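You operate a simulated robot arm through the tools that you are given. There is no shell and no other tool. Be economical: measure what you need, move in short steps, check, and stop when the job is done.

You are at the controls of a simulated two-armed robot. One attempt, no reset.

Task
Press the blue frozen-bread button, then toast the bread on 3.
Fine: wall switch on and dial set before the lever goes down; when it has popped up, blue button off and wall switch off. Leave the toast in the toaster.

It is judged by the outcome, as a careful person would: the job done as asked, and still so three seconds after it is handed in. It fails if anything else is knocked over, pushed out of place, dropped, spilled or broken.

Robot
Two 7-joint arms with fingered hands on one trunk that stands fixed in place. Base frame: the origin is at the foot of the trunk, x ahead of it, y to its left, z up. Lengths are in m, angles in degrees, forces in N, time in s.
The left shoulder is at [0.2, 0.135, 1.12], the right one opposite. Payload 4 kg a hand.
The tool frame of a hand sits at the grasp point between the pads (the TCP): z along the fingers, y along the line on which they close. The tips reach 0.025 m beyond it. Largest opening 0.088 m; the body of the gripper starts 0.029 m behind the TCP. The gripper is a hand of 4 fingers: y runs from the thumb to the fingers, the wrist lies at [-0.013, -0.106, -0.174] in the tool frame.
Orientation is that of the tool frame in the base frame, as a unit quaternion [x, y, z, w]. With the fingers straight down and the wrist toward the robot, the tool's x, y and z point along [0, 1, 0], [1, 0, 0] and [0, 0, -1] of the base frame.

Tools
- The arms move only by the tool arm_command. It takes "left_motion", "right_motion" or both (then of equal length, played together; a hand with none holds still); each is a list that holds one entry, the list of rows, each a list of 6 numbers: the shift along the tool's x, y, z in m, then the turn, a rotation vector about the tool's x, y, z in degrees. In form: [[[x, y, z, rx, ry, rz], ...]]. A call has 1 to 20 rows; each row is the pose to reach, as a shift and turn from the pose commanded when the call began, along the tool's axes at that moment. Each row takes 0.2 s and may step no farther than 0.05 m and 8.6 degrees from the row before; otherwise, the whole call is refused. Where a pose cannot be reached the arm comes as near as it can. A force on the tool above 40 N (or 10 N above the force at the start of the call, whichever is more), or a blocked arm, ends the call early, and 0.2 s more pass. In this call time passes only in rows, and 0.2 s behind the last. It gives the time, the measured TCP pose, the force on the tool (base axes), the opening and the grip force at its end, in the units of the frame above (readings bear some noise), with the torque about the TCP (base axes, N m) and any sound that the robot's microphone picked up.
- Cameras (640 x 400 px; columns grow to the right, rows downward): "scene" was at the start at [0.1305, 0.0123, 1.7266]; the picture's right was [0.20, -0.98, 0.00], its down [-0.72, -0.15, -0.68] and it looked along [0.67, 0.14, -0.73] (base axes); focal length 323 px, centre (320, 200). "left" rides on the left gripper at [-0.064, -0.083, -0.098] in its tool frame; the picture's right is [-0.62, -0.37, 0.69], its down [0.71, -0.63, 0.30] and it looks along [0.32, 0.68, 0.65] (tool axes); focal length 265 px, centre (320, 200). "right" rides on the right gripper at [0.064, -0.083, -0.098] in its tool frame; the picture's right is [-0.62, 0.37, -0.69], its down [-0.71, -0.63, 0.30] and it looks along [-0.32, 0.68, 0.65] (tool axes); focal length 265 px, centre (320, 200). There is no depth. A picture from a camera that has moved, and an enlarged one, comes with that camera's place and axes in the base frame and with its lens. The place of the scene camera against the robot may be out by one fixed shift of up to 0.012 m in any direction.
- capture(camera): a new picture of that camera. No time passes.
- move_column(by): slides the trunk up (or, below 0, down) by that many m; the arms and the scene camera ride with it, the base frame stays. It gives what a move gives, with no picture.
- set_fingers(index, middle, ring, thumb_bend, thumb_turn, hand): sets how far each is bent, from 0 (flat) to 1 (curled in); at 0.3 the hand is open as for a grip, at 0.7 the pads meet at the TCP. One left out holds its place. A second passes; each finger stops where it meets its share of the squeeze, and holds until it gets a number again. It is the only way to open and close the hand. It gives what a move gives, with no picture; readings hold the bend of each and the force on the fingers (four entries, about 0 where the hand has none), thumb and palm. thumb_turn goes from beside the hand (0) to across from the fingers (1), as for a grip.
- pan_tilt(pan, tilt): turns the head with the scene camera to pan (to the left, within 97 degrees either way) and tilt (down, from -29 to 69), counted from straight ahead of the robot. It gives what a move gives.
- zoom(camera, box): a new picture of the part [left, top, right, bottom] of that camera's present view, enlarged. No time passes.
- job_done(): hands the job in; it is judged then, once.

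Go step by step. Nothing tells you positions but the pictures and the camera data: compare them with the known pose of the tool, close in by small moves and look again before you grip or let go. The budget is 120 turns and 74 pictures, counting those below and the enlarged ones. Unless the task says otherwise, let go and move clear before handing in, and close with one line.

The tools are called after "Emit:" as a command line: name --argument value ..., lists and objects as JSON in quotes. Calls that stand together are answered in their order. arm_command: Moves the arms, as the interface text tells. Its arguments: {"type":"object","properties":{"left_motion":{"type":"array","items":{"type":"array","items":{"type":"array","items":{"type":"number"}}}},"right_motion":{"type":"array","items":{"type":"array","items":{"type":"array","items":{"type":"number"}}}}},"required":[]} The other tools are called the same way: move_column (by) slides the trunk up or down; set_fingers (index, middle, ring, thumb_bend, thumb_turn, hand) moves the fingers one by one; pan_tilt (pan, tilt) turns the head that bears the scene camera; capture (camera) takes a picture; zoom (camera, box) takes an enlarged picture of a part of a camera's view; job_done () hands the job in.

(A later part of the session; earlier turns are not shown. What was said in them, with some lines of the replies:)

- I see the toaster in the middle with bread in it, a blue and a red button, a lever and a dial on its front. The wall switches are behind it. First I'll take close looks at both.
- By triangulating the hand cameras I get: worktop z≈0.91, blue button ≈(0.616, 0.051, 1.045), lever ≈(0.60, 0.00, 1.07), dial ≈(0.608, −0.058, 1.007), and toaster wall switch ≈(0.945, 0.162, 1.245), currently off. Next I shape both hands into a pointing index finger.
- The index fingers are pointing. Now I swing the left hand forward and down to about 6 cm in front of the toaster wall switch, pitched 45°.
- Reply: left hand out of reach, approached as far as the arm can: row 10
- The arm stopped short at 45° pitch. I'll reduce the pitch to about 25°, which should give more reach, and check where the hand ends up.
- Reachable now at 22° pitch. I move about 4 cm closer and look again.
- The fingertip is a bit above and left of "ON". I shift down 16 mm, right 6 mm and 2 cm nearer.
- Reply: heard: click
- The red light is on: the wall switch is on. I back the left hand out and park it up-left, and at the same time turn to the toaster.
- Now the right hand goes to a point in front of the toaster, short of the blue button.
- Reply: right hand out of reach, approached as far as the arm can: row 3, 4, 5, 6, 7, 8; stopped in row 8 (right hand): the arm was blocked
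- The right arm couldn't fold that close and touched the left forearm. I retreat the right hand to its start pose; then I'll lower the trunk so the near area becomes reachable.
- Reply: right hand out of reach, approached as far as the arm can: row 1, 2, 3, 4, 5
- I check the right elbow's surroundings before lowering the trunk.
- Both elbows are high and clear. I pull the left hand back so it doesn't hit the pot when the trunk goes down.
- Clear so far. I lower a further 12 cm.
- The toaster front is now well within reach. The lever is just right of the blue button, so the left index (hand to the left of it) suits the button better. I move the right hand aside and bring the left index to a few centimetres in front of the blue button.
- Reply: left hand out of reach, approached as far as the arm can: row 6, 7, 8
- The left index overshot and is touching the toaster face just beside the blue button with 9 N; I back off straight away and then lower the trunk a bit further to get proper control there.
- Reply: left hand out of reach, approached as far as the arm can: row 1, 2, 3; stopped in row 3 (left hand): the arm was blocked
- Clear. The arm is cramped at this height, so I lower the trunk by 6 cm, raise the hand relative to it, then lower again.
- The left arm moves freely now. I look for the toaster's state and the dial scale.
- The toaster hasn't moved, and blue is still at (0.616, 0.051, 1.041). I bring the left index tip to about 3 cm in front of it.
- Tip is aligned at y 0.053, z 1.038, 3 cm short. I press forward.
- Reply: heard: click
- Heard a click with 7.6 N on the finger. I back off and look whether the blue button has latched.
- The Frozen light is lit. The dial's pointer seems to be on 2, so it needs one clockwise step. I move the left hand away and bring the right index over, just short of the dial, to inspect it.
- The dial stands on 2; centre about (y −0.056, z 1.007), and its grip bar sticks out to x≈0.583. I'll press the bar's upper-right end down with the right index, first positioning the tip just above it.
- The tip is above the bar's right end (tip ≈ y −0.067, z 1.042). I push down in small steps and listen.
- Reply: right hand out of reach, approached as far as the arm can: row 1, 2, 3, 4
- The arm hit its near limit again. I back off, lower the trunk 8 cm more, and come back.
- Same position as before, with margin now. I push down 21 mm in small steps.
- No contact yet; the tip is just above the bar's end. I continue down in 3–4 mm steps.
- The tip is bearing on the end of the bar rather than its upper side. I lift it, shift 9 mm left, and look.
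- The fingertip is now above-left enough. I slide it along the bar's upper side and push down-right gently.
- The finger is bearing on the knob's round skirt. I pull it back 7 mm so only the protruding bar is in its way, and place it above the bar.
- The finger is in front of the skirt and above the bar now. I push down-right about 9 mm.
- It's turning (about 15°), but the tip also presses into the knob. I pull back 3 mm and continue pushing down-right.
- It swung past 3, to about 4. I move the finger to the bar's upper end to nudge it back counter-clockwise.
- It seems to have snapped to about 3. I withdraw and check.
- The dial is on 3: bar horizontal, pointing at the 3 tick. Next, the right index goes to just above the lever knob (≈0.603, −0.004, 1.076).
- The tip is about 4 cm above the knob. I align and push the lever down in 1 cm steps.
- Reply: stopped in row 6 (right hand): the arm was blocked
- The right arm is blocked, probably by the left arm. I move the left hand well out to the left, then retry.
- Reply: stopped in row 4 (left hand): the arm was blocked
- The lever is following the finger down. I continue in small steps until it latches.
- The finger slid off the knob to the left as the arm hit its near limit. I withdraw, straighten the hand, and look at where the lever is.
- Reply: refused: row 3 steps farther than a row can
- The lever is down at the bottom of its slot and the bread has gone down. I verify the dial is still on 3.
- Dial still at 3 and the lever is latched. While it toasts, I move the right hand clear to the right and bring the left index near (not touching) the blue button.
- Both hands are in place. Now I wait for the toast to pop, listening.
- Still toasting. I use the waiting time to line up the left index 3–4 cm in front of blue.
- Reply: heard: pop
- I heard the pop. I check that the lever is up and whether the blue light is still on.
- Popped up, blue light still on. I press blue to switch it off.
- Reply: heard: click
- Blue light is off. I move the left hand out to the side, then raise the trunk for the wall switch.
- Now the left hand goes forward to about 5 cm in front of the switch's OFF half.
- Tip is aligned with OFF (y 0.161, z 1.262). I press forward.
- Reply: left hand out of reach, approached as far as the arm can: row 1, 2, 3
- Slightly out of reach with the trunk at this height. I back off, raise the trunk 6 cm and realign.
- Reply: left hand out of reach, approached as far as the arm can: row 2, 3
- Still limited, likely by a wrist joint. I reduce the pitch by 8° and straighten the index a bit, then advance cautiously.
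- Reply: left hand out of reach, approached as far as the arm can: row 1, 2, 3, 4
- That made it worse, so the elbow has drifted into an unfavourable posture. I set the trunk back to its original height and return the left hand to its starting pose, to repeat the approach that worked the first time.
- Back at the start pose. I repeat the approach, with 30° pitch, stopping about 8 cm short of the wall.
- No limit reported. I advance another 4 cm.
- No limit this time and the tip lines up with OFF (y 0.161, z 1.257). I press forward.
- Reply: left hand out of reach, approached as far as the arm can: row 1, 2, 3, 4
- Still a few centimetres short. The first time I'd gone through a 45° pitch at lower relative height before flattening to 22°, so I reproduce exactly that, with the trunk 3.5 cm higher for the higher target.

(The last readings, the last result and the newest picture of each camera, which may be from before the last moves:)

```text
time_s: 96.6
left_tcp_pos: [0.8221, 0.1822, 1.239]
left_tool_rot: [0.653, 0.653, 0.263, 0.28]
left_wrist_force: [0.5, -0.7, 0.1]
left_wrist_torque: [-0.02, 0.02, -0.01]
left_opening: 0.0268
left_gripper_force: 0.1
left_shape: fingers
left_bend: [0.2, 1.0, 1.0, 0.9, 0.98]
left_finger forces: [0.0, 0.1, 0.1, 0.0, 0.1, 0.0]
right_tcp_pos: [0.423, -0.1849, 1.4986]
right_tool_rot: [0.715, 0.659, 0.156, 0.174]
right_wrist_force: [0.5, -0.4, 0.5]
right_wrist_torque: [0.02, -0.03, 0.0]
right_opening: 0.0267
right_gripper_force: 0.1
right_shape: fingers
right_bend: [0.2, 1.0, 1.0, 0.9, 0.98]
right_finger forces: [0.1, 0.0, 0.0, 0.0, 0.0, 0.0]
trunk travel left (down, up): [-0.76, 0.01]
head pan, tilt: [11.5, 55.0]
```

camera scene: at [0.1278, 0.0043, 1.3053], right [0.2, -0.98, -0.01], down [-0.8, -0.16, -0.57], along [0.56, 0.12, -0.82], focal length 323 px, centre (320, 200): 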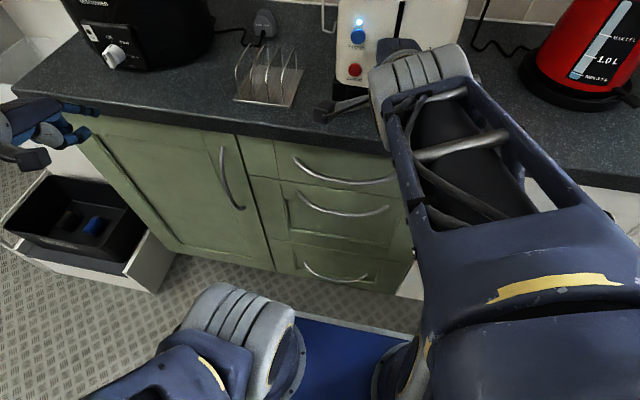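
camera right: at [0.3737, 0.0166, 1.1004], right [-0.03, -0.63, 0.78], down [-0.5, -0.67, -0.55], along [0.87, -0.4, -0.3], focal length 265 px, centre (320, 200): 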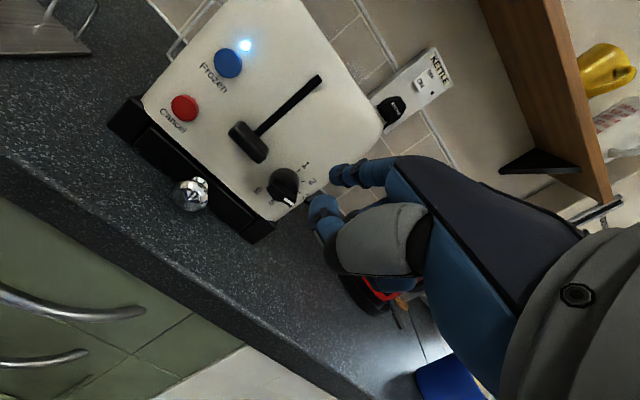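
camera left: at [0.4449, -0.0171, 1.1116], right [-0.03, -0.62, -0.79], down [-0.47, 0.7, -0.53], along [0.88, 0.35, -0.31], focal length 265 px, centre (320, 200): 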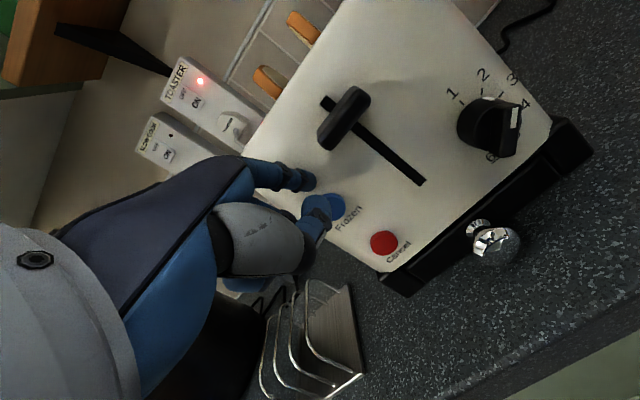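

At 45° there's now no limit. I advance 4 cm while lowering 13 mm.

Emit:
arm_command --left_motion '[[[-0.004, 0.01, 0.019, 0, 0, 0], [-0.008, 0.0191, 0.0375, 0, 0, 0]]]'

```text
time_s: 97.2
left_tcp_pos: [0.8577, 0.1809, 1.228]
left_tool_rot: [0.653, 0.653, 0.264, 0.28]
left_wrist_force: [-0.7, 0.3, 0.3]
left_wrist_torque: [-0.03, -0.02, 0.02]
left_opening: 0.0267
left_gripper_force: 0.0
left_shape: fingers
left_bend: [0.2, 1.0, 1.0, 0.9, 0.98]
left_finger forces: [0.0, 0.0, 0.0, 0.0, 0.1, 0.0]
left hand out of reach, approached as far as the arm can: row 2
right_tcp_pos: [0.424, -0.1846, 1.4982]
right_tool_rot: [0.714, 0.66, 0.156, 0.173]
right_wrist_force: [-0.6, 0.4, -0.2]
right_wrist_torque: [0.04, -0.03, -0.02]
right_opening: 0.0267
right_gripper_force: 0.0
right_shape: fingers
right_bend: [0.2, 1.0, 1.0, 0.9, 0.98]
right_finger forces: [0.1, 0.0, 0.0, 0.1, 0.1, 0.0]
trunk travel left (down, up): [-0.76, 0.01]
head pan, tilt: [11.5, 55.0]
```

Emit:
set_fingers --hand "left" --index 0

Emit:
arm_command --left_motion '[[[0, -0.01, -0.01, 6, 0, 0], [0, -0.021, -0.021, 12, 0, 0], [-0.004, -0.018, -0.025, 18, 0, 0], [-0.008, -0.016, -0.027, 23, 0, 0]]]'

Emit:
arm_command --left_motion '[[[0, 0.018, 0.0075, 0, 0, 0], [0, 0.028, 0.012, 0, 0, 0]]]'

```text
time_s: 98.2
left_tcp_pos: [0.8582, 0.1812, 1.2292]
left_tool_rot: [0.653, 0.653, 0.263, 0.28]
left_wrist_force: [0.3, 0.5, 0.2]
left_wrist_torque: [-0.02, 0.0, -0.01]
left_opening: 0.0449
left_gripper_force: 0.1
left_shape: fingers
left_bend: [0.0, 1.0, 1.0, 0.9, 0.98]
left_finger forces: [0.1, 0.0, 0.0, 0.1, 0.0, 0.1]
right_tcp_pos: [0.4244, -0.1834, 1.4988]
right_tool_rot: [0.715, 0.659, 0.156, 0.174]
right_wrist_force: [0.0, 0.1, 0.3]
right_wrist_torque: [0.01, 0.0, 0.01]
right_opening: 0.0267
right_gripper_force: 0.0
right_shape: fingers
right_bend: [0.2, 1.0, 1.0, 0.9, 0.98]
right_finger forces: [0.0, 0.0, 0.0, 0.1, 0.0, 0.1]
trunk travel left (down, up): [-0.76, 0.01]
head pan, tilt: [11.5, 55.0]
```

```text
time_s: 99.2
left_tcp_pos: [0.825, 0.173, 1.2356]
left_tool_rot: [0.695, 0.692, 0.129, 0.145]
left_wrist_force: [0.3, -0.3, 0.7]
left_wrist_torque: [0.01, 0.01, 0.03]
left_opening: 0.0447
left_gripper_force: 0.2
left_shape: fingers
left_bend: [0.0, 1.0, 1.0, 0.9, 0.98]
left_finger forces: [0.1, 0.0, 0.0, 0.1, 0.0, 0.1]
right_tcp_pos: [0.424, -0.1852, 1.4987]
right_tool_rot: [0.715, 0.659, 0.156, 0.174]
right_wrist_force: [1.0, -0.1, 0.4]
right_wrist_torque: [-0.01, -0.03, 0.0]
right_opening: 0.0269
right_gripper_force: 0.0
right_shape: fingers
right_bend: [0.2, 1.0, 1.0, 0.9, 0.98]
right_finger forces: [0.1, 0.0, 0.1, 0.1, 0.0, 0.0]
trunk travel left (down, up): [-0.76, 0.01]
head pan, tilt: [11.5, 55.0]
```

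```text
time_s: 99.8
left_tcp_pos: [0.8269, 0.1723, 1.2366]
left_tool_rot: [0.695, 0.692, 0.128, 0.144]
left_wrist_force: [0.2, 0.5, -0.1]
left_wrist_torque: [-0.02, 0.01, -0.03]
left_opening: 0.0447
left_gripper_force: 0.2
left_shape: fingers
left_bend: [0.0, 1.0, 1.0, 0.9, 0.98]
left_finger forces: [0.0, 0.0, 0.1, 0.0, 0.1, 0.0]
left hand out of reach, approached as far as the arm can: row 1, 2
right_tcp_pos: [0.4238, -0.1835, 1.4972]
right_tool_rot: [0.715, 0.659, 0.155, 0.174]
right_wrist_force: [0.1, -0.1, 0.3]
right_wrist_torque: [-0.01, -0.04, -0.01]
right_opening: 0.0271
right_gripper_force: 0.0
right_shape: fingers
right_bend: [0.2, 1.0, 1.0, 0.9, 0.98]
right_finger forces: [0.0, 0.0, 0.0, 0.0, 0.1, 0.1]
trunk travel left (down, up): [-0.76, 0.01]
head pan, tilt: [11.5, 55.0]
```

I look at the arm's posture to see what limits it.

Emit:
capture --camera "scene"

```text
5 pictures are left
camera scene: at [0.1232, 0.0109, 1.7511], right [0.2, -0.98, 0.0], down [-0.8, -0.16, -0.57], along [0.56, 0.11, -0.82], focal length 323 px, centre (320, 200)
```

scene: 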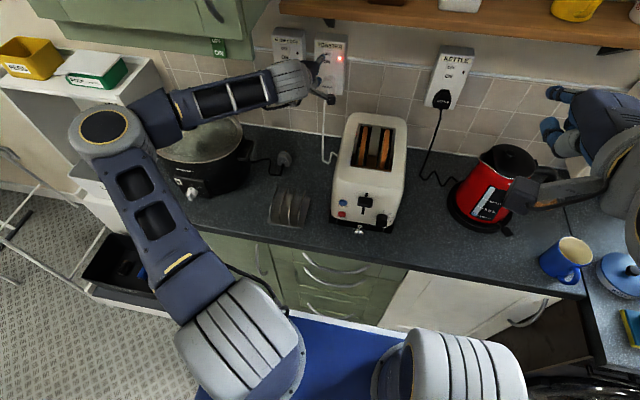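

The forearm now comes in from the left with the wrist bent sideways, which is the limit. I yaw the hand about 25° to the right, in line with the forearm.

Emit:
arm_command --left_motion '[[[0.01, -0.03, -0.005, -2, -2.7, 5.6], [0.02, -0.035, 0, -4, -5.5, 11.2], [0.028, -0.03, 0.004, -6, -8.2, 16.8], [0.028, -0.0106, 0.0076, -8, -11, 22.5]]]'

```text
time_s: 100.8
left_tcp_pos: [0.8194, 0.2022, 1.2236]
left_tool_rot: [0.814, 0.515, 0.135, 0.23]
left_wrist_force: [1.0, -0.2, -0.4]
left_wrist_torque: [0.02, 0.02, 0.0]
left_opening: 0.0447
left_gripper_force: 0.0
left_shape: fingers
left_bend: [0.0, 1.0, 1.0, 0.9, 0.98]
left_finger forces: [0.0, 0.1, 0.0, 0.0, 0.0, 0.0]
right_tcp_pos: [0.4227, -0.1838, 1.4995]
right_tool_rot: [0.715, 0.659, 0.156, 0.174]
right_wrist_force: [-0.4, 0.0, -0.8]
right_wrist_torque: [-0.02, -0.03, -0.02]
right_opening: 0.027
right_gripper_force: 0.0
right_shape: fingers
right_bend: [0.2, 1.0, 1.0, 0.9, 0.98]
right_finger forces: [0.0, 0.0, 0.1, 0.0, 0.0, 0.1]
trunk travel left (down, up): [-0.76, 0.01]
head pan, tilt: [11.5, 55.0]
```

Emit:
arm_command --left_motion '[[[0.0065, 0.0117, 0.0069, 0, 0, 0], [0.013, 0.0233, 0.0137, 0, 0, 0]]]'

Emit:
zoom --camera "left" --box '[200, 60, 440, 260]'

```text
time_s: 101.4
left_tcp_pos: [0.8487, 0.2001, 1.225]
left_tool_rot: [0.814, 0.516, 0.135, 0.229]
left_wrist_force: [1.1, 0.2, -0.2]
left_wrist_torque: [0.0, -0.01, 0.03]
left_opening: 0.0448
left_gripper_force: 0.0
left_shape: fingers
left_bend: [0.0, 1.0, 1.0, 0.9, 0.98]
left_finger forces: [0.1, 0.2, 0.0, 0.0, 0.1, 0.1]
right_tcp_pos: [0.4236, -0.1841, 1.4979]
right_tool_rot: [0.714, 0.66, 0.156, 0.174]
right_wrist_force: [-0.2, -0.4, -0.7]
right_wrist_torque: [-0.02, -0.03, -0.01]
right_opening: 0.0267
right_gripper_force: 0.0
right_shape: fingers
right_bend: [0.2, 1.0, 1.0, 0.9, 0.98]
right_finger forces: [0.1, 0.0, 0.1, 0.1, 0.0, 0.0]
trunk travel left (down, up): [-0.76, 0.01]
head pan, tilt: [11.5, 55.0]
```

```text
2.00 times, centred on (320, 160) of left
camera zoom: at [0.7126, 0.1969, 1.2677], right [-0.24, -0.59, -0.77], down [-0.04, 0.8, -0.6], along [0.97, -0.11, -0.22], focal length 531 px, centre (320, 280)
```

zoom: 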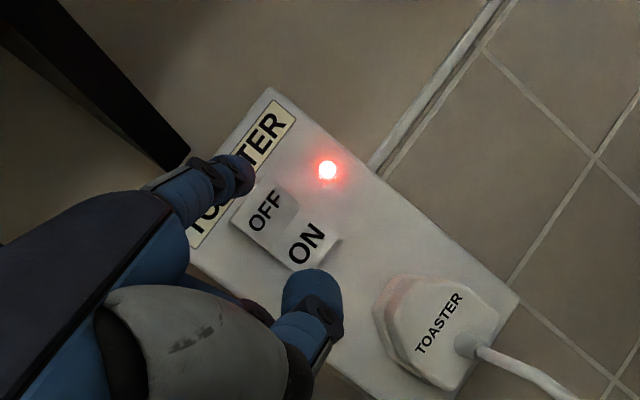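

No limit now. The tip is about 12 mm high; I lower it while advancing onto OFF and press.

Emit:
arm_command --left_motion '[[[0.0057, 0.0089, 0.0123, 0, 0, 0], [0.0114, 0.0178, 0.0245, 0, 0, 0], [0.014, 0.0225, 0.0273, 0, 0, 0], [0.0166, 0.0271, 0.03, 0, 0, 0]]]'

```text
time_s: 102.4
left_tcp_pos: [0.882, 0.2026, 1.2138]
left_tool_rot: [0.813, 0.517, 0.135, 0.23]
left_wrist_force: [-2.4, 1.3, 0.7]
left_wrist_torque: [-0.06, -0.09, 0.02]
left_opening: 0.0462
left_gripper_force: 1.3
left_shape: fingers
left_bend: [0.0, 1.0, 1.0, 0.9, 0.98]
left_finger forces: [1.9, 0.1, 0.0, 0.1, 0.0, 0.0]
left hand out of reach, approached as far as the arm can: row 1, 2, 3, 4
right_tcp_pos: [0.4237, -0.184, 1.498]
right_tool_rot: [0.715, 0.659, 0.156, 0.173]
right_wrist_force: [-0.9, 0.3, 0.0]
right_wrist_torque: [0.0, 0.02, 0.02]
right_opening: 0.0271
right_gripper_force: 0.0
right_shape: fingers
right_bend: [0.2, 1.0, 1.0, 0.9, 0.98]
right_finger forces: [0.1, 0.1, 0.1, 0.0, 0.1, 0.1]
trunk travel left (down, up): [-0.76, 0.01]
head pan, tilt: [11.5, 55.0]
```

The tip touches OFF (2 N) but didn't click. I back off slightly, yaw 10° more, and press again.

Emit:
arm_command --left_motion '[[[-0.0065, -0.0116, -0.0069, 0, 0, 0], [0.0037, -0.0053, -0.0032, 0.1, -2.5, 4.3], [0.0037, -0.0053, -0.0032, 0.2, -5.1, 8.6], [0.008, 0.0025, 0.0013, 0.2, -5.1, 8.6], [0.0123, 0.0102, 0.0059, 0.2, -5.1, 8.6], [0.0158, 0.0164, 0.0096, 0.2, -5.1, 8.6]]]'

```text
time_s: 103.8
left_tcp_pos: [0.8485, 0.1519, 1.2053]
left_tool_rot: [0.848, 0.457, 0.124, 0.237]
left_wrist_force: [0.6, 0.4, -0.3]
left_wrist_torque: [0.04, -0.01, 0.0]
left_opening: 0.0446
left_gripper_force: 0.0
left_shape: fingers
left_bend: [0.0, 1.0, 1.0, 0.9, 0.98]
left_finger forces: [0.0, 0.0, 0.0, 0.0, 0.0, 0.1]
left hand out of reach, approached as far as the arm can: row 2, 3, 4, 5, 6
right_tcp_pos: [0.4238, -0.1838, 1.4979]
right_tool_rot: [0.714, 0.66, 0.156, 0.173]
right_wrist_force: [0.0, 0.1, 0.4]
right_wrist_torque: [0.01, 0.03, 0.01]
right_opening: 0.0271
right_gripper_force: 0.0
right_shape: fingers
right_bend: [0.2, 1.0, 1.0, 0.9, 0.98]
right_finger forces: [0.1, 0.0, 0.0, 0.1, 0.0, 0.0]
trunk travel left (down, up): [-0.76, 0.01]
head pan, tilt: [11.5, 55.0]
```

Too much yaw makes it worse. My data suggests a lower trunk gives more forward reach in this posture. I back off, lower the trunk 7 cm, and go back to 25° yaw with a bit more pitch.

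Emit:
arm_command --left_motion '[[[-0.0276, -0.0358, -0.0214, 0, 0, 0]]]'

Emit:
move_column --by -0.07

Emit:
arm_command --left_motion '[[[0.019, 0.005, -0.032, -1, 1.1, -1.8], [0.038, 0.02, -0.058, -2, 2.2, -3.7], [0.05, 0.03, -0.07, -3, 3.3, -5.5], [0.058, 0.043, -0.076, -4, 4.4, -7.3]]]'

```text
time_s: 104.2
left_tcp_pos: [0.799, 0.1527, 1.2055]
left_tool_rot: [0.856, 0.443, 0.115, 0.24]
left_wrist_force: [0.2, 0.2, -0.5]
left_wrist_torque: [0.0, -0.02, 0.01]
left_opening: 0.0447
left_gripper_force: 0.1
left_shape: fingers
left_bend: [0.0, 1.0, 1.0, 0.9, 0.98]
left_finger forces: [0.0, 0.0, 0.1, 0.0, 0.1, 0.0]
right_tcp_pos: [0.4254, -0.185, 1.4986]
right_tool_rot: [0.715, 0.659, 0.156, 0.174]
right_wrist_force: [-0.4, 0.1, -0.1]
right_wrist_torque: [0.04, 0.01, -0.02]
right_opening: 0.027
right_gripper_force: 0.0
right_shape: fingers
right_bend: [0.2, 1.0, 1.0, 0.9, 0.98]
right_finger forces: [0.0, 0.0, 0.0, 0.1, 0.1, 0.1]
trunk travel left (down, up): [-0.76, 0.01]
head pan, tilt: [11.5, 55.0]
```

```text
time_s: 105.3
left_tcp_pos: [0.7986, 0.1535, 1.1373]
left_tool_rot: [0.856, 0.444, 0.115, 0.24]
left_wrist_force: [0.3, -0.3, -0.3]
left_wrist_torque: [-0.02, -0.04, -0.01]
left_opening: 0.0449
left_gripper_force: 0.0
left_shape: fingers
left_bend: [0.0, 1.0, 1.0, 0.9, 0.98]
left_finger forces: [0.0, 0.0, 0.0, 0.1, 0.1, 0.0]
right_tcp_pos: [0.4242, -0.1836, 1.4276]
right_tool_rot: [0.715, 0.659, 0.156, 0.174]
right_wrist_force: [-0.2, -0.7, 0.6]
right_wrist_torque: [0.0, -0.01, -0.01]
right_opening: 0.027
right_gripper_force: 0.1
right_shape: fingers
right_bend: [0.2, 1.0, 1.0, 0.9, 0.98]
right_finger forces: [0.0, 0.1, 0.1, 0.1, 0.0, 0.0]
trunk travel left (down, up): [-0.69, 0.08]
head pan, tilt: [11.5, 55.0]
```

```text
time_s: 106.3
left_tcp_pos: [0.831, 0.2032, 1.2243]
left_tool_rot: [0.812, 0.501, 0.147, 0.26]
left_wrist_force: [0.5, -0.4, 0.2]
left_wrist_torque: [0.02, 0.01, 0.0]
left_opening: 0.0451
left_gripper_force: 0.0
left_shape: fingers
left_bend: [0.0, 1.0, 1.0, 0.9, 0.98]
left_finger forces: [0.1, 0.0, 0.0, 0.1, 0.0, 0.0]
right_tcp_pos: [0.4238, -0.1841, 1.4281]
right_tool_rot: [0.715, 0.66, 0.156, 0.173]
right_wrist_force: [-0.6, -0.4, 1.1]
right_wrist_torque: [-0.02, -0.02, -0.02]
right_opening: 0.0269
right_gripper_force: 0.1
right_shape: fingers
right_bend: [0.2, 1.0, 1.0, 0.9, 0.98]
right_finger forces: [0.0, 0.1, 0.1, 0.1, 0.1, 0.0]
trunk travel left (down, up): [-0.69, 0.08]
head pan, tilt: [11.5, 55.0]
```

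No limit at this trunk height. I advance and press on OFF.

Emit:
arm_command --left_motion '[[[0.0044, 0.0083, 0.0139, 0, 0, 0], [0.0087, 0.0166, 0.0278, 0, 0, 0], [0.0123, 0.0225, 0.0318, 0, 0, 0], [0.0159, 0.0284, 0.0358, 0, 0, 0], [0.0195, 0.0343, 0.0398, 0, 0, 0], [0.0231, 0.0402, 0.0438, 0, 0, 0]]]'

```text
time_s: 107.7
left_tcp_pos: [0.8867, 0.1932, 1.2083]
left_tool_rot: [0.81, 0.504, 0.149, 0.259]
left_wrist_force: [-0.3, -0.2, 0.5]
left_wrist_torque: [0.01, -0.07, 0.0]
left_opening: 0.0449
left_gripper_force: 0.7
left_shape: fingers
left_bend: [0.0, 1.0, 1.0, 0.9, 0.98]
left_finger forces: [0.4, 0.0, 0.0, 0.0, 0.0, 0.0]
left hand out of reach, approached as far as the arm can: row 5, 6
right_tcp_pos: [0.4232, -0.1845, 1.4277]
right_tool_rot: [0.714, 0.66, 0.156, 0.174]
right_wrist_force: [0.0, 0.6, -0.4]
right_wrist_torque: [0.02, -0.03, 0.01]
right_opening: 0.027
right_gripper_force: 0.0
right_shape: fingers
right_bend: [0.2, 1.0, 1.0, 0.9, 0.98]
right_finger forces: [0.0, 0.0, 0.0, 0.0, 0.1, 0.1]
trunk travel left (down, up): [-0.69, 0.08]
head pan, tilt: [11.5, 55.0]
```

Touching now (0.4 N) and clearly better. I lower the trunk another 5 cm and repeat.

Emit:
arm_command --left_motion '[[[-0.009, -0.0147, -0.01, 0, 0, 0]]]'

Emit:
move_column --by -0.05

Emit:
arm_command --left_motion '[[[-0.0005, 0.014, -0.02, 0, 0, 0], [-0.001, 0.0285, -0.041, 0, 0, 0], [0.0044, 0.0373, -0.035, 0, 0, 0], [0.0081, 0.0432, -0.031, 0, 0, 0], [0.0113, 0.0484, -0.0275, 0, 0, 0], [0.014, 0.0528, -0.0245, 0, 0, 0], [0.0172, 0.058, -0.021, 0, 0, 0]]]'

```text
time_s: 108.1
left_tcp_pos: [0.8677, 0.1912, 1.2086]
left_tool_rot: [0.812, 0.502, 0.148, 0.258]
left_wrist_force: [-0.1, -0.2, -0.7]
left_wrist_torque: [0.02, -0.02, 0.02]
left_opening: 0.0449
left_gripper_force: 0.0
left_shape: fingers
left_bend: [0.0, 1.0, 1.0, 0.9, 0.98]
left_finger forces: [0.0, 0.0, 0.1, 0.1, 0.1, 0.0]
right_tcp_pos: [0.4247, -0.1849, 1.4284]
right_tool_rot: [0.715, 0.659, 0.156, 0.175]
right_wrist_force: [-0.2, 0.6, 0.1]
right_wrist_torque: [0.0, -0.01, -0.02]
right_opening: 0.0268
right_gripper_force: 0.0
right_shape: fingers
right_bend: [0.2, 1.0, 1.0, 0.9, 0.98]
right_finger forces: [0.1, 0.0, 0.1, 0.0, 0.0, 0.0]
trunk travel left (down, up): [-0.69, 0.08]
head pan, tilt: [11.5, 55.0]
```

```text
time_s: 109.0
left_tcp_pos: [0.8674, 0.1924, 1.1584]
left_tool_rot: [0.812, 0.502, 0.147, 0.259]
left_wrist_force: [-0.4, 0.7, -0.1]
left_wrist_torque: [-0.02, 0.02, 0.03]
left_opening: 0.0447
left_gripper_force: 0.0
left_shape: fingers
left_bend: [0.0, 1.0, 1.0, 0.9, 0.98]
left_finger forces: [0.0, 0.0, 0.0, 0.0, 0.0, 0.1]
right_tcp_pos: [0.4231, -0.1835, 1.3785]
right_tool_rot: [0.715, 0.659, 0.156, 0.173]
right_wrist_force: [0.5, 0.3, -0.4]
right_wrist_torque: [0.02, 0.01, 0.0]
right_opening: 0.0271
right_gripper_force: 0.2
right_shape: fingers
right_bend: [0.2, 1.0, 1.0, 0.9, 0.98]
right_finger forces: [0.1, 0.0, 0.1, 0.1, 0.0, 0.1]
trunk travel left (down, up): [-0.64, 0.13]
head pan, tilt: [11.5, 55.0]
```

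```text
time_s: 110.6
left_tcp_pos: [0.8791, 0.1902, 1.2059]
left_tool_rot: [0.81, 0.504, 0.148, 0.259]
left_wrist_force: [-0.3, 0.0, 0.5]
left_wrist_torque: [0.03, -0.02, -0.01]
left_opening: 0.0447
left_gripper_force: 0.0
left_shape: fingers
left_bend: [0.0, 1.0, 1.0, 0.9, 0.98]
left_finger forces: [0.0, 0.0, 0.1, 0.0, 0.1, 0.0]
left hand out of reach, approached as far as the arm can: row 4, 5, 6, 7
right_tcp_pos: [0.4245, -0.1848, 1.3788]
right_tool_rot: [0.715, 0.659, 0.155, 0.174]
right_wrist_force: [-0.5, -0.1, 0.6]
right_wrist_torque: [-0.02, 0.0, -0.02]
right_opening: 0.0269
right_gripper_force: 0.1
right_shape: fingers
right_bend: [0.2, 1.0, 1.0, 0.9, 0.98]
right_finger forces: [0.0, 0.0, 0.0, 0.0, 0.0, 0.0]
trunk travel left (down, up): [-0.64, 0.13]
head pan, tilt: [11.5, 55.0]
```

Slightly worse; the optimum is the previous height. With the hand yawed, the middle finger sits about 1 cm further forward than the index, so I'll press with the middle finger instead.

Emit:
arm_command --left_motion '[[[-0.0137, -0.0221, -0.015, 0, 0, 0]]]'

Emit:
set_fingers --hand "left" --index 1 --middle 0

Emit:
move_column --by 0.05

Emit:
arm_command --left_motion '[[[-0.0102, -0.0238, 0.0384, 0, 0, 0]]]'

Emit:
zoom --camera "left" --box '[200, 60, 440, 260]'

```text
time_s: 111.0
left_tcp_pos: [0.849, 0.1896, 1.2059]
left_tool_rot: [0.813, 0.501, 0.147, 0.259]
left_wrist_force: [0.0, 0.3, 0.2]
left_wrist_torque: [0.0, -0.03, 0.0]
left_opening: 0.0445
left_gripper_force: 0.0
left_shape: fingers
left_bend: [0.0, 1.0, 1.0, 0.9, 0.98]
left_finger forces: [0.0, 0.0, 0.0, 0.1, 0.0, 0.0]
right_tcp_pos: [0.4234, -0.185, 1.3787]
right_tool_rot: [0.715, 0.659, 0.156, 0.175]
right_wrist_force: [-0.1, -0.1, 0.5]
right_wrist_torque: [0.03, 0.01, 0.02]
right_opening: 0.027
right_gripper_force: 0.2
right_shape: fingers
right_bend: [0.2, 1.0, 1.0, 0.9, 0.98]
right_finger forces: [0.0, 0.0, 0.0, 0.0, 0.0, 0.0]
trunk travel left (down, up): [-0.64, 0.13]
head pan, tilt: [11.5, 55.0]
```

```text
time_s: 112.0
left_tcp_pos: [0.8492, 0.1912, 1.2071]
left_tool_rot: [0.812, 0.502, 0.147, 0.26]
left_wrist_force: [0.1, 0.9, -0.7]
left_wrist_torque: [0.0, 0.03, -0.02]
left_opening: 0.0011
left_gripper_force: 0.0
left_shape: fingers
left_bend: [0.73, 0.0, 1.0, 0.89, 0.96]
left_finger forces: [0.0, 0.0, 0.1, 0.0, 0.0, 0.0]
right_tcp_pos: [0.4238, -0.1834, 1.3776]
right_tool_rot: [0.714, 0.66, 0.156, 0.173]
right_wrist_force: [0.3, 0.1, -0.1]
right_wrist_torque: [0.01, -0.01, 0.05]
right_opening: 0.0265
right_gripper_force: 0.1
right_shape: fingers
right_bend: [0.2, 1.0, 1.0, 0.9, 0.98]
right_finger forces: [0.0, 0.0, 0.1, 0.0, 0.0, 0.1]
trunk travel left (down, up): [-0.64, 0.13]
head pan, tilt: [11.5, 55.0]
```

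```text
time_s: 113.0
left_tcp_pos: [0.8478, 0.1896, 1.2422]
left_tool_rot: [0.815, 0.502, 0.14, 0.254]
left_wrist_force: [-0.6, 0.0, -0.3]
left_wrist_torque: [-0.02, 0.0, 0.0]
left_opening: 0.0004
left_gripper_force: 0.1
left_shape: fingers
left_bend: [0.74, 0.0, 1.0, 0.9, 0.96]
left_finger forces: [0.0, 0.1, 0.0, 0.1, 0.0, 0.1]
right_tcp_pos: [0.4241, -0.1845, 1.4273]
right_tool_rot: [0.714, 0.66, 0.156, 0.173]
right_wrist_force: [-0.8, -0.4, 0.0]
right_wrist_torque: [0.0, -0.01, 0.04]
right_opening: 0.0268
right_gripper_force: 0.1
right_shape: fingers
right_bend: [0.2, 1.0, 1.0, 0.9, 0.98]
right_finger forces: [0.1, 0.0, 0.0, 0.0, 0.0, 0.0]
trunk travel left (down, up): [-0.69, 0.08]
head pan, tilt: [11.5, 55.0]
```

```text
time_s: 113.3
left_tcp_pos: [0.8474, 0.1803, 1.215]
left_tool_rot: [0.812, 0.502, 0.149, 0.259]
left_wrist_force: [-0.2, -0.1, -1.0]
left_wrist_torque: [-0.02, 0.0, -0.02]
left_opening: 0.0003
left_gripper_force: 0.1
left_shape: fingers
left_bend: [0.74, 0.0, 1.0, 0.9, 0.96]
left_finger forces: [0.0, 0.1, 0.0, 0.0, 0.0, 0.0]
right_tcp_pos: [0.425, -0.1836, 1.4294]
right_tool_rot: [0.715, 0.659, 0.156, 0.174]
right_wrist_force: [0.0, 0.0, -0.3]
right_wrist_torque: [-0.04, 0.0, -0.01]
right_opening: 0.0271
right_gripper_force: 0.1
right_shape: fingers
right_bend: [0.2, 1.0, 1.0, 0.9, 0.98]
right_finger forces: [0.0, 0.0, 0.0, 0.0, 0.1, 0.0]
trunk travel left (down, up): [-0.69, 0.08]
head pan, tilt: [11.5, 55.0]
```

```text
2.00 times, centred on (320, 160) of left
camera zoom: at [0.7083, 0.1806, 1.2497], right [-0.2, -0.61, -0.77], down [0.01, 0.78, -0.62], along [0.98, -0.14, -0.15], focal length 531 px, centre (320, 280)
```

zoom: 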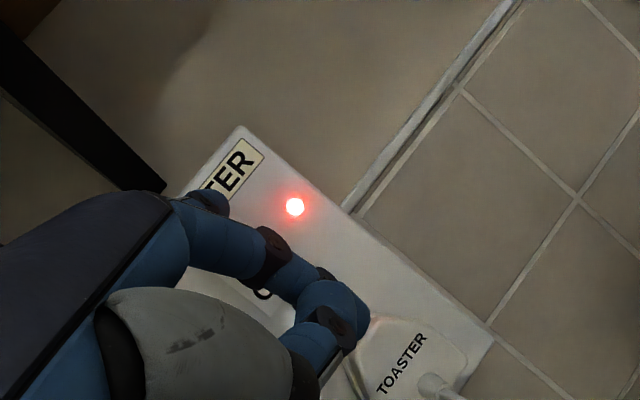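

The middle fingertip lies over the OFF area (y≈0.153, z≈1.265). I shift slightly left and down and press.

Emit:
arm_command --left_motion '[[[0.0046, -0.0052, 0.0035, 0, 0, 0], [0.0137, 0.0095, 0.0135, 0, 0, 0], [0.0173, 0.0154, 0.0175, 0, 0, 0], [0.0201, 0.0199, 0.0205, 0, 0, 0], [0.0228, 0.0243, 0.0235, 0, 0, 0], [0.0251, 0.028, 0.026, 0, 0, 0]]]'

```text
time_s: 114.8
left_tcp_pos: [0.8833, 0.183, 1.2061]
left_tool_rot: [0.813, 0.5, 0.146, 0.26]
left_wrist_force: [-8.7, -4.6, 1.2]
left_wrist_torque: [0.19, -0.51, -0.62]
left_opening: 0.0003
left_gripper_force: 5.5
left_shape: fingers
left_bend: [0.74, 0.0, 1.0, 0.9, 0.96]
left_finger forces: [0.1, 11.2, 0.1, 0.1, 0.1, 0.0]
left hand out of reach, approached as far as the arm can: row 6
right_tcp_pos: [0.4236, -0.185, 1.4284]
right_tool_rot: [0.715, 0.659, 0.156, 0.173]
right_wrist_force: [-0.2, -0.3, -0.8]
right_wrist_torque: [0.01, 0.0, 0.0]
right_opening: 0.0268
right_gripper_force: 0.0
right_shape: fingers
right_bend: [0.2, 1.0, 1.0, 0.9, 0.98]
right_finger forces: [0.0, 0.0, 0.0, 0.0, 0.0, 0.0]
trunk travel left (down, up): [-0.69, 0.08]
head pan, tilt: [11.5, 55.0]
heard: click
```

A click with 11 N. I back off and check the light.

Emit:
arm_command --left_motion '[[[-0.0182, -0.0295, -0.02, 0, 0, 0], [-0.03, -0.06, -0.04, 0, 0, 0], [-0.03, -0.08, -0.07, 0, 0, 0]]]'

Emit:
zoom --camera "left" --box '[160, 60, 480, 260]'

```text
time_s: 115.5
left_tcp_pos: [0.7744, 0.2059, 1.2193]
left_tool_rot: [0.813, 0.501, 0.146, 0.259]
left_wrist_force: [1.2, 0.8, 0.2]
left_wrist_torque: [0.0, 0.04, -0.01]
left_opening: 0.0004
left_gripper_force: 0.1
left_shape: fingers
left_bend: [0.74, 0.0, 1.0, 0.9, 0.96]
left_finger forces: [0.1, 0.1, 0.0, 0.0, 0.0, 0.0]
right_tcp_pos: [0.4232, -0.1844, 1.4277]
right_tool_rot: [0.715, 0.659, 0.157, 0.174]
right_wrist_force: [1.2, 0.0, -0.6]
right_wrist_torque: [0.0, 0.0, 0.0]
right_opening: 0.0267
right_gripper_force: 0.0
right_shape: fingers
right_bend: [0.2, 1.0, 1.0, 0.9, 0.98]
right_finger forces: [0.1, 0.1, 0.0, 0.1, 0.1, 0.1]
trunk travel left (down, up): [-0.69, 0.08]
head pan, tilt: [11.5, 55.0]
```

```text
2.00 times, centred on (320, 160) of left
camera zoom: at [0.6365, 0.2071, 1.2536], right [-0.21, -0.61, -0.77], down [0.01, 0.78, -0.62], along [0.98, -0.14, -0.16], focal length 531 px, centre (320, 280)
```

zoom: 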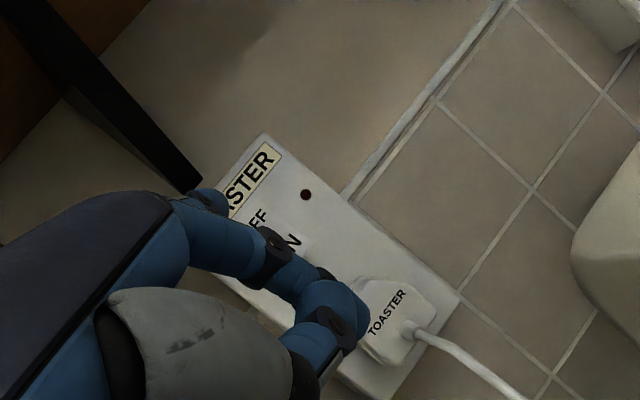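

The switch light is off. I retract the left hand up and back, then take a final look.

Emit:
arm_command --left_motion '[[[-0.008, -0.016, -0.035, 0, 0, 0], [-0.016, -0.032, -0.071, 0, 0, 0], [-0.024, -0.048, -0.106, 0, 0, 0], [-0.033, -0.065, -0.141, 0, 0, 0], [-0.041, -0.081, -0.177, 0, 0, 0], [-0.049, -0.097, -0.212, 0, 0, 0]]]'

Emit:
capture --camera "scene"

```text
time_s: 117.0
left_tcp_pos: [0.5773, 0.2564, 1.3382]
left_tool_rot: [0.812, 0.502, 0.147, 0.259]
left_wrist_force: [1.2, -0.1, 0.0]
left_wrist_torque: [0.02, 0.05, 0.0]
left_opening: 0.0002
left_gripper_force: 0.1
left_shape: fingers
left_bend: [0.74, 0.0, 1.0, 0.9, 0.96]
left_finger forces: [0.1, 0.1, 0.1, 0.0, 0.0, 0.0]
right_tcp_pos: [0.4244, -0.1844, 1.4282]
right_tool_rot: [0.715, 0.659, 0.156, 0.173]
right_wrist_force: [0.2, -0.3, -0.7]
right_wrist_torque: [-0.01, 0.04, -0.02]
right_opening: 0.0269
right_gripper_force: 0.1
right_shape: fingers
right_bend: [0.2, 1.0, 1.0, 0.9, 0.98]
right_finger forces: [0.0, 0.0, 0.0, 0.0, 0.0, 0.0]
trunk travel left (down, up): [-0.69, 0.08]
head pan, tilt: [11.5, 55.0]
```

```text
1 pictures are left
camera scene: at [0.1236, 0.0108, 1.6811], right [0.2, -0.98, 0.0], down [-0.8, -0.16, -0.57], along [0.56, 0.11, -0.82], focal length 323 px, centre (320, 200)
```

scene: 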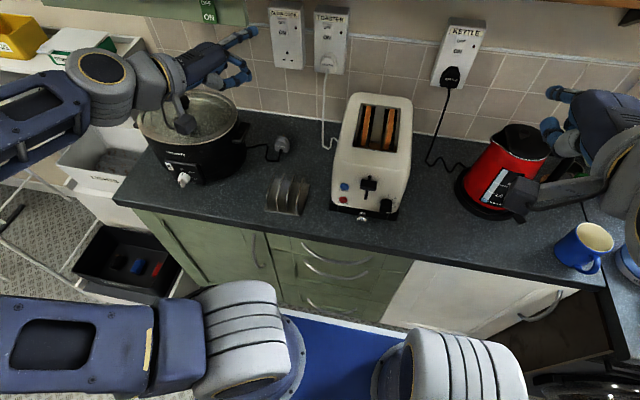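

Everything stands in place: toast popped and still in the toaster, lever up, dial on 3, blue light off, wall switch light off, and both hands clear. I hand the job in.

Emit:
job_done

```text
The job is handed in.
```

The bread was toasted on 3 with the blue frozen-bread button on. After it popped up, I switched the blue button and the wall switch off and left the toast in the toaster.
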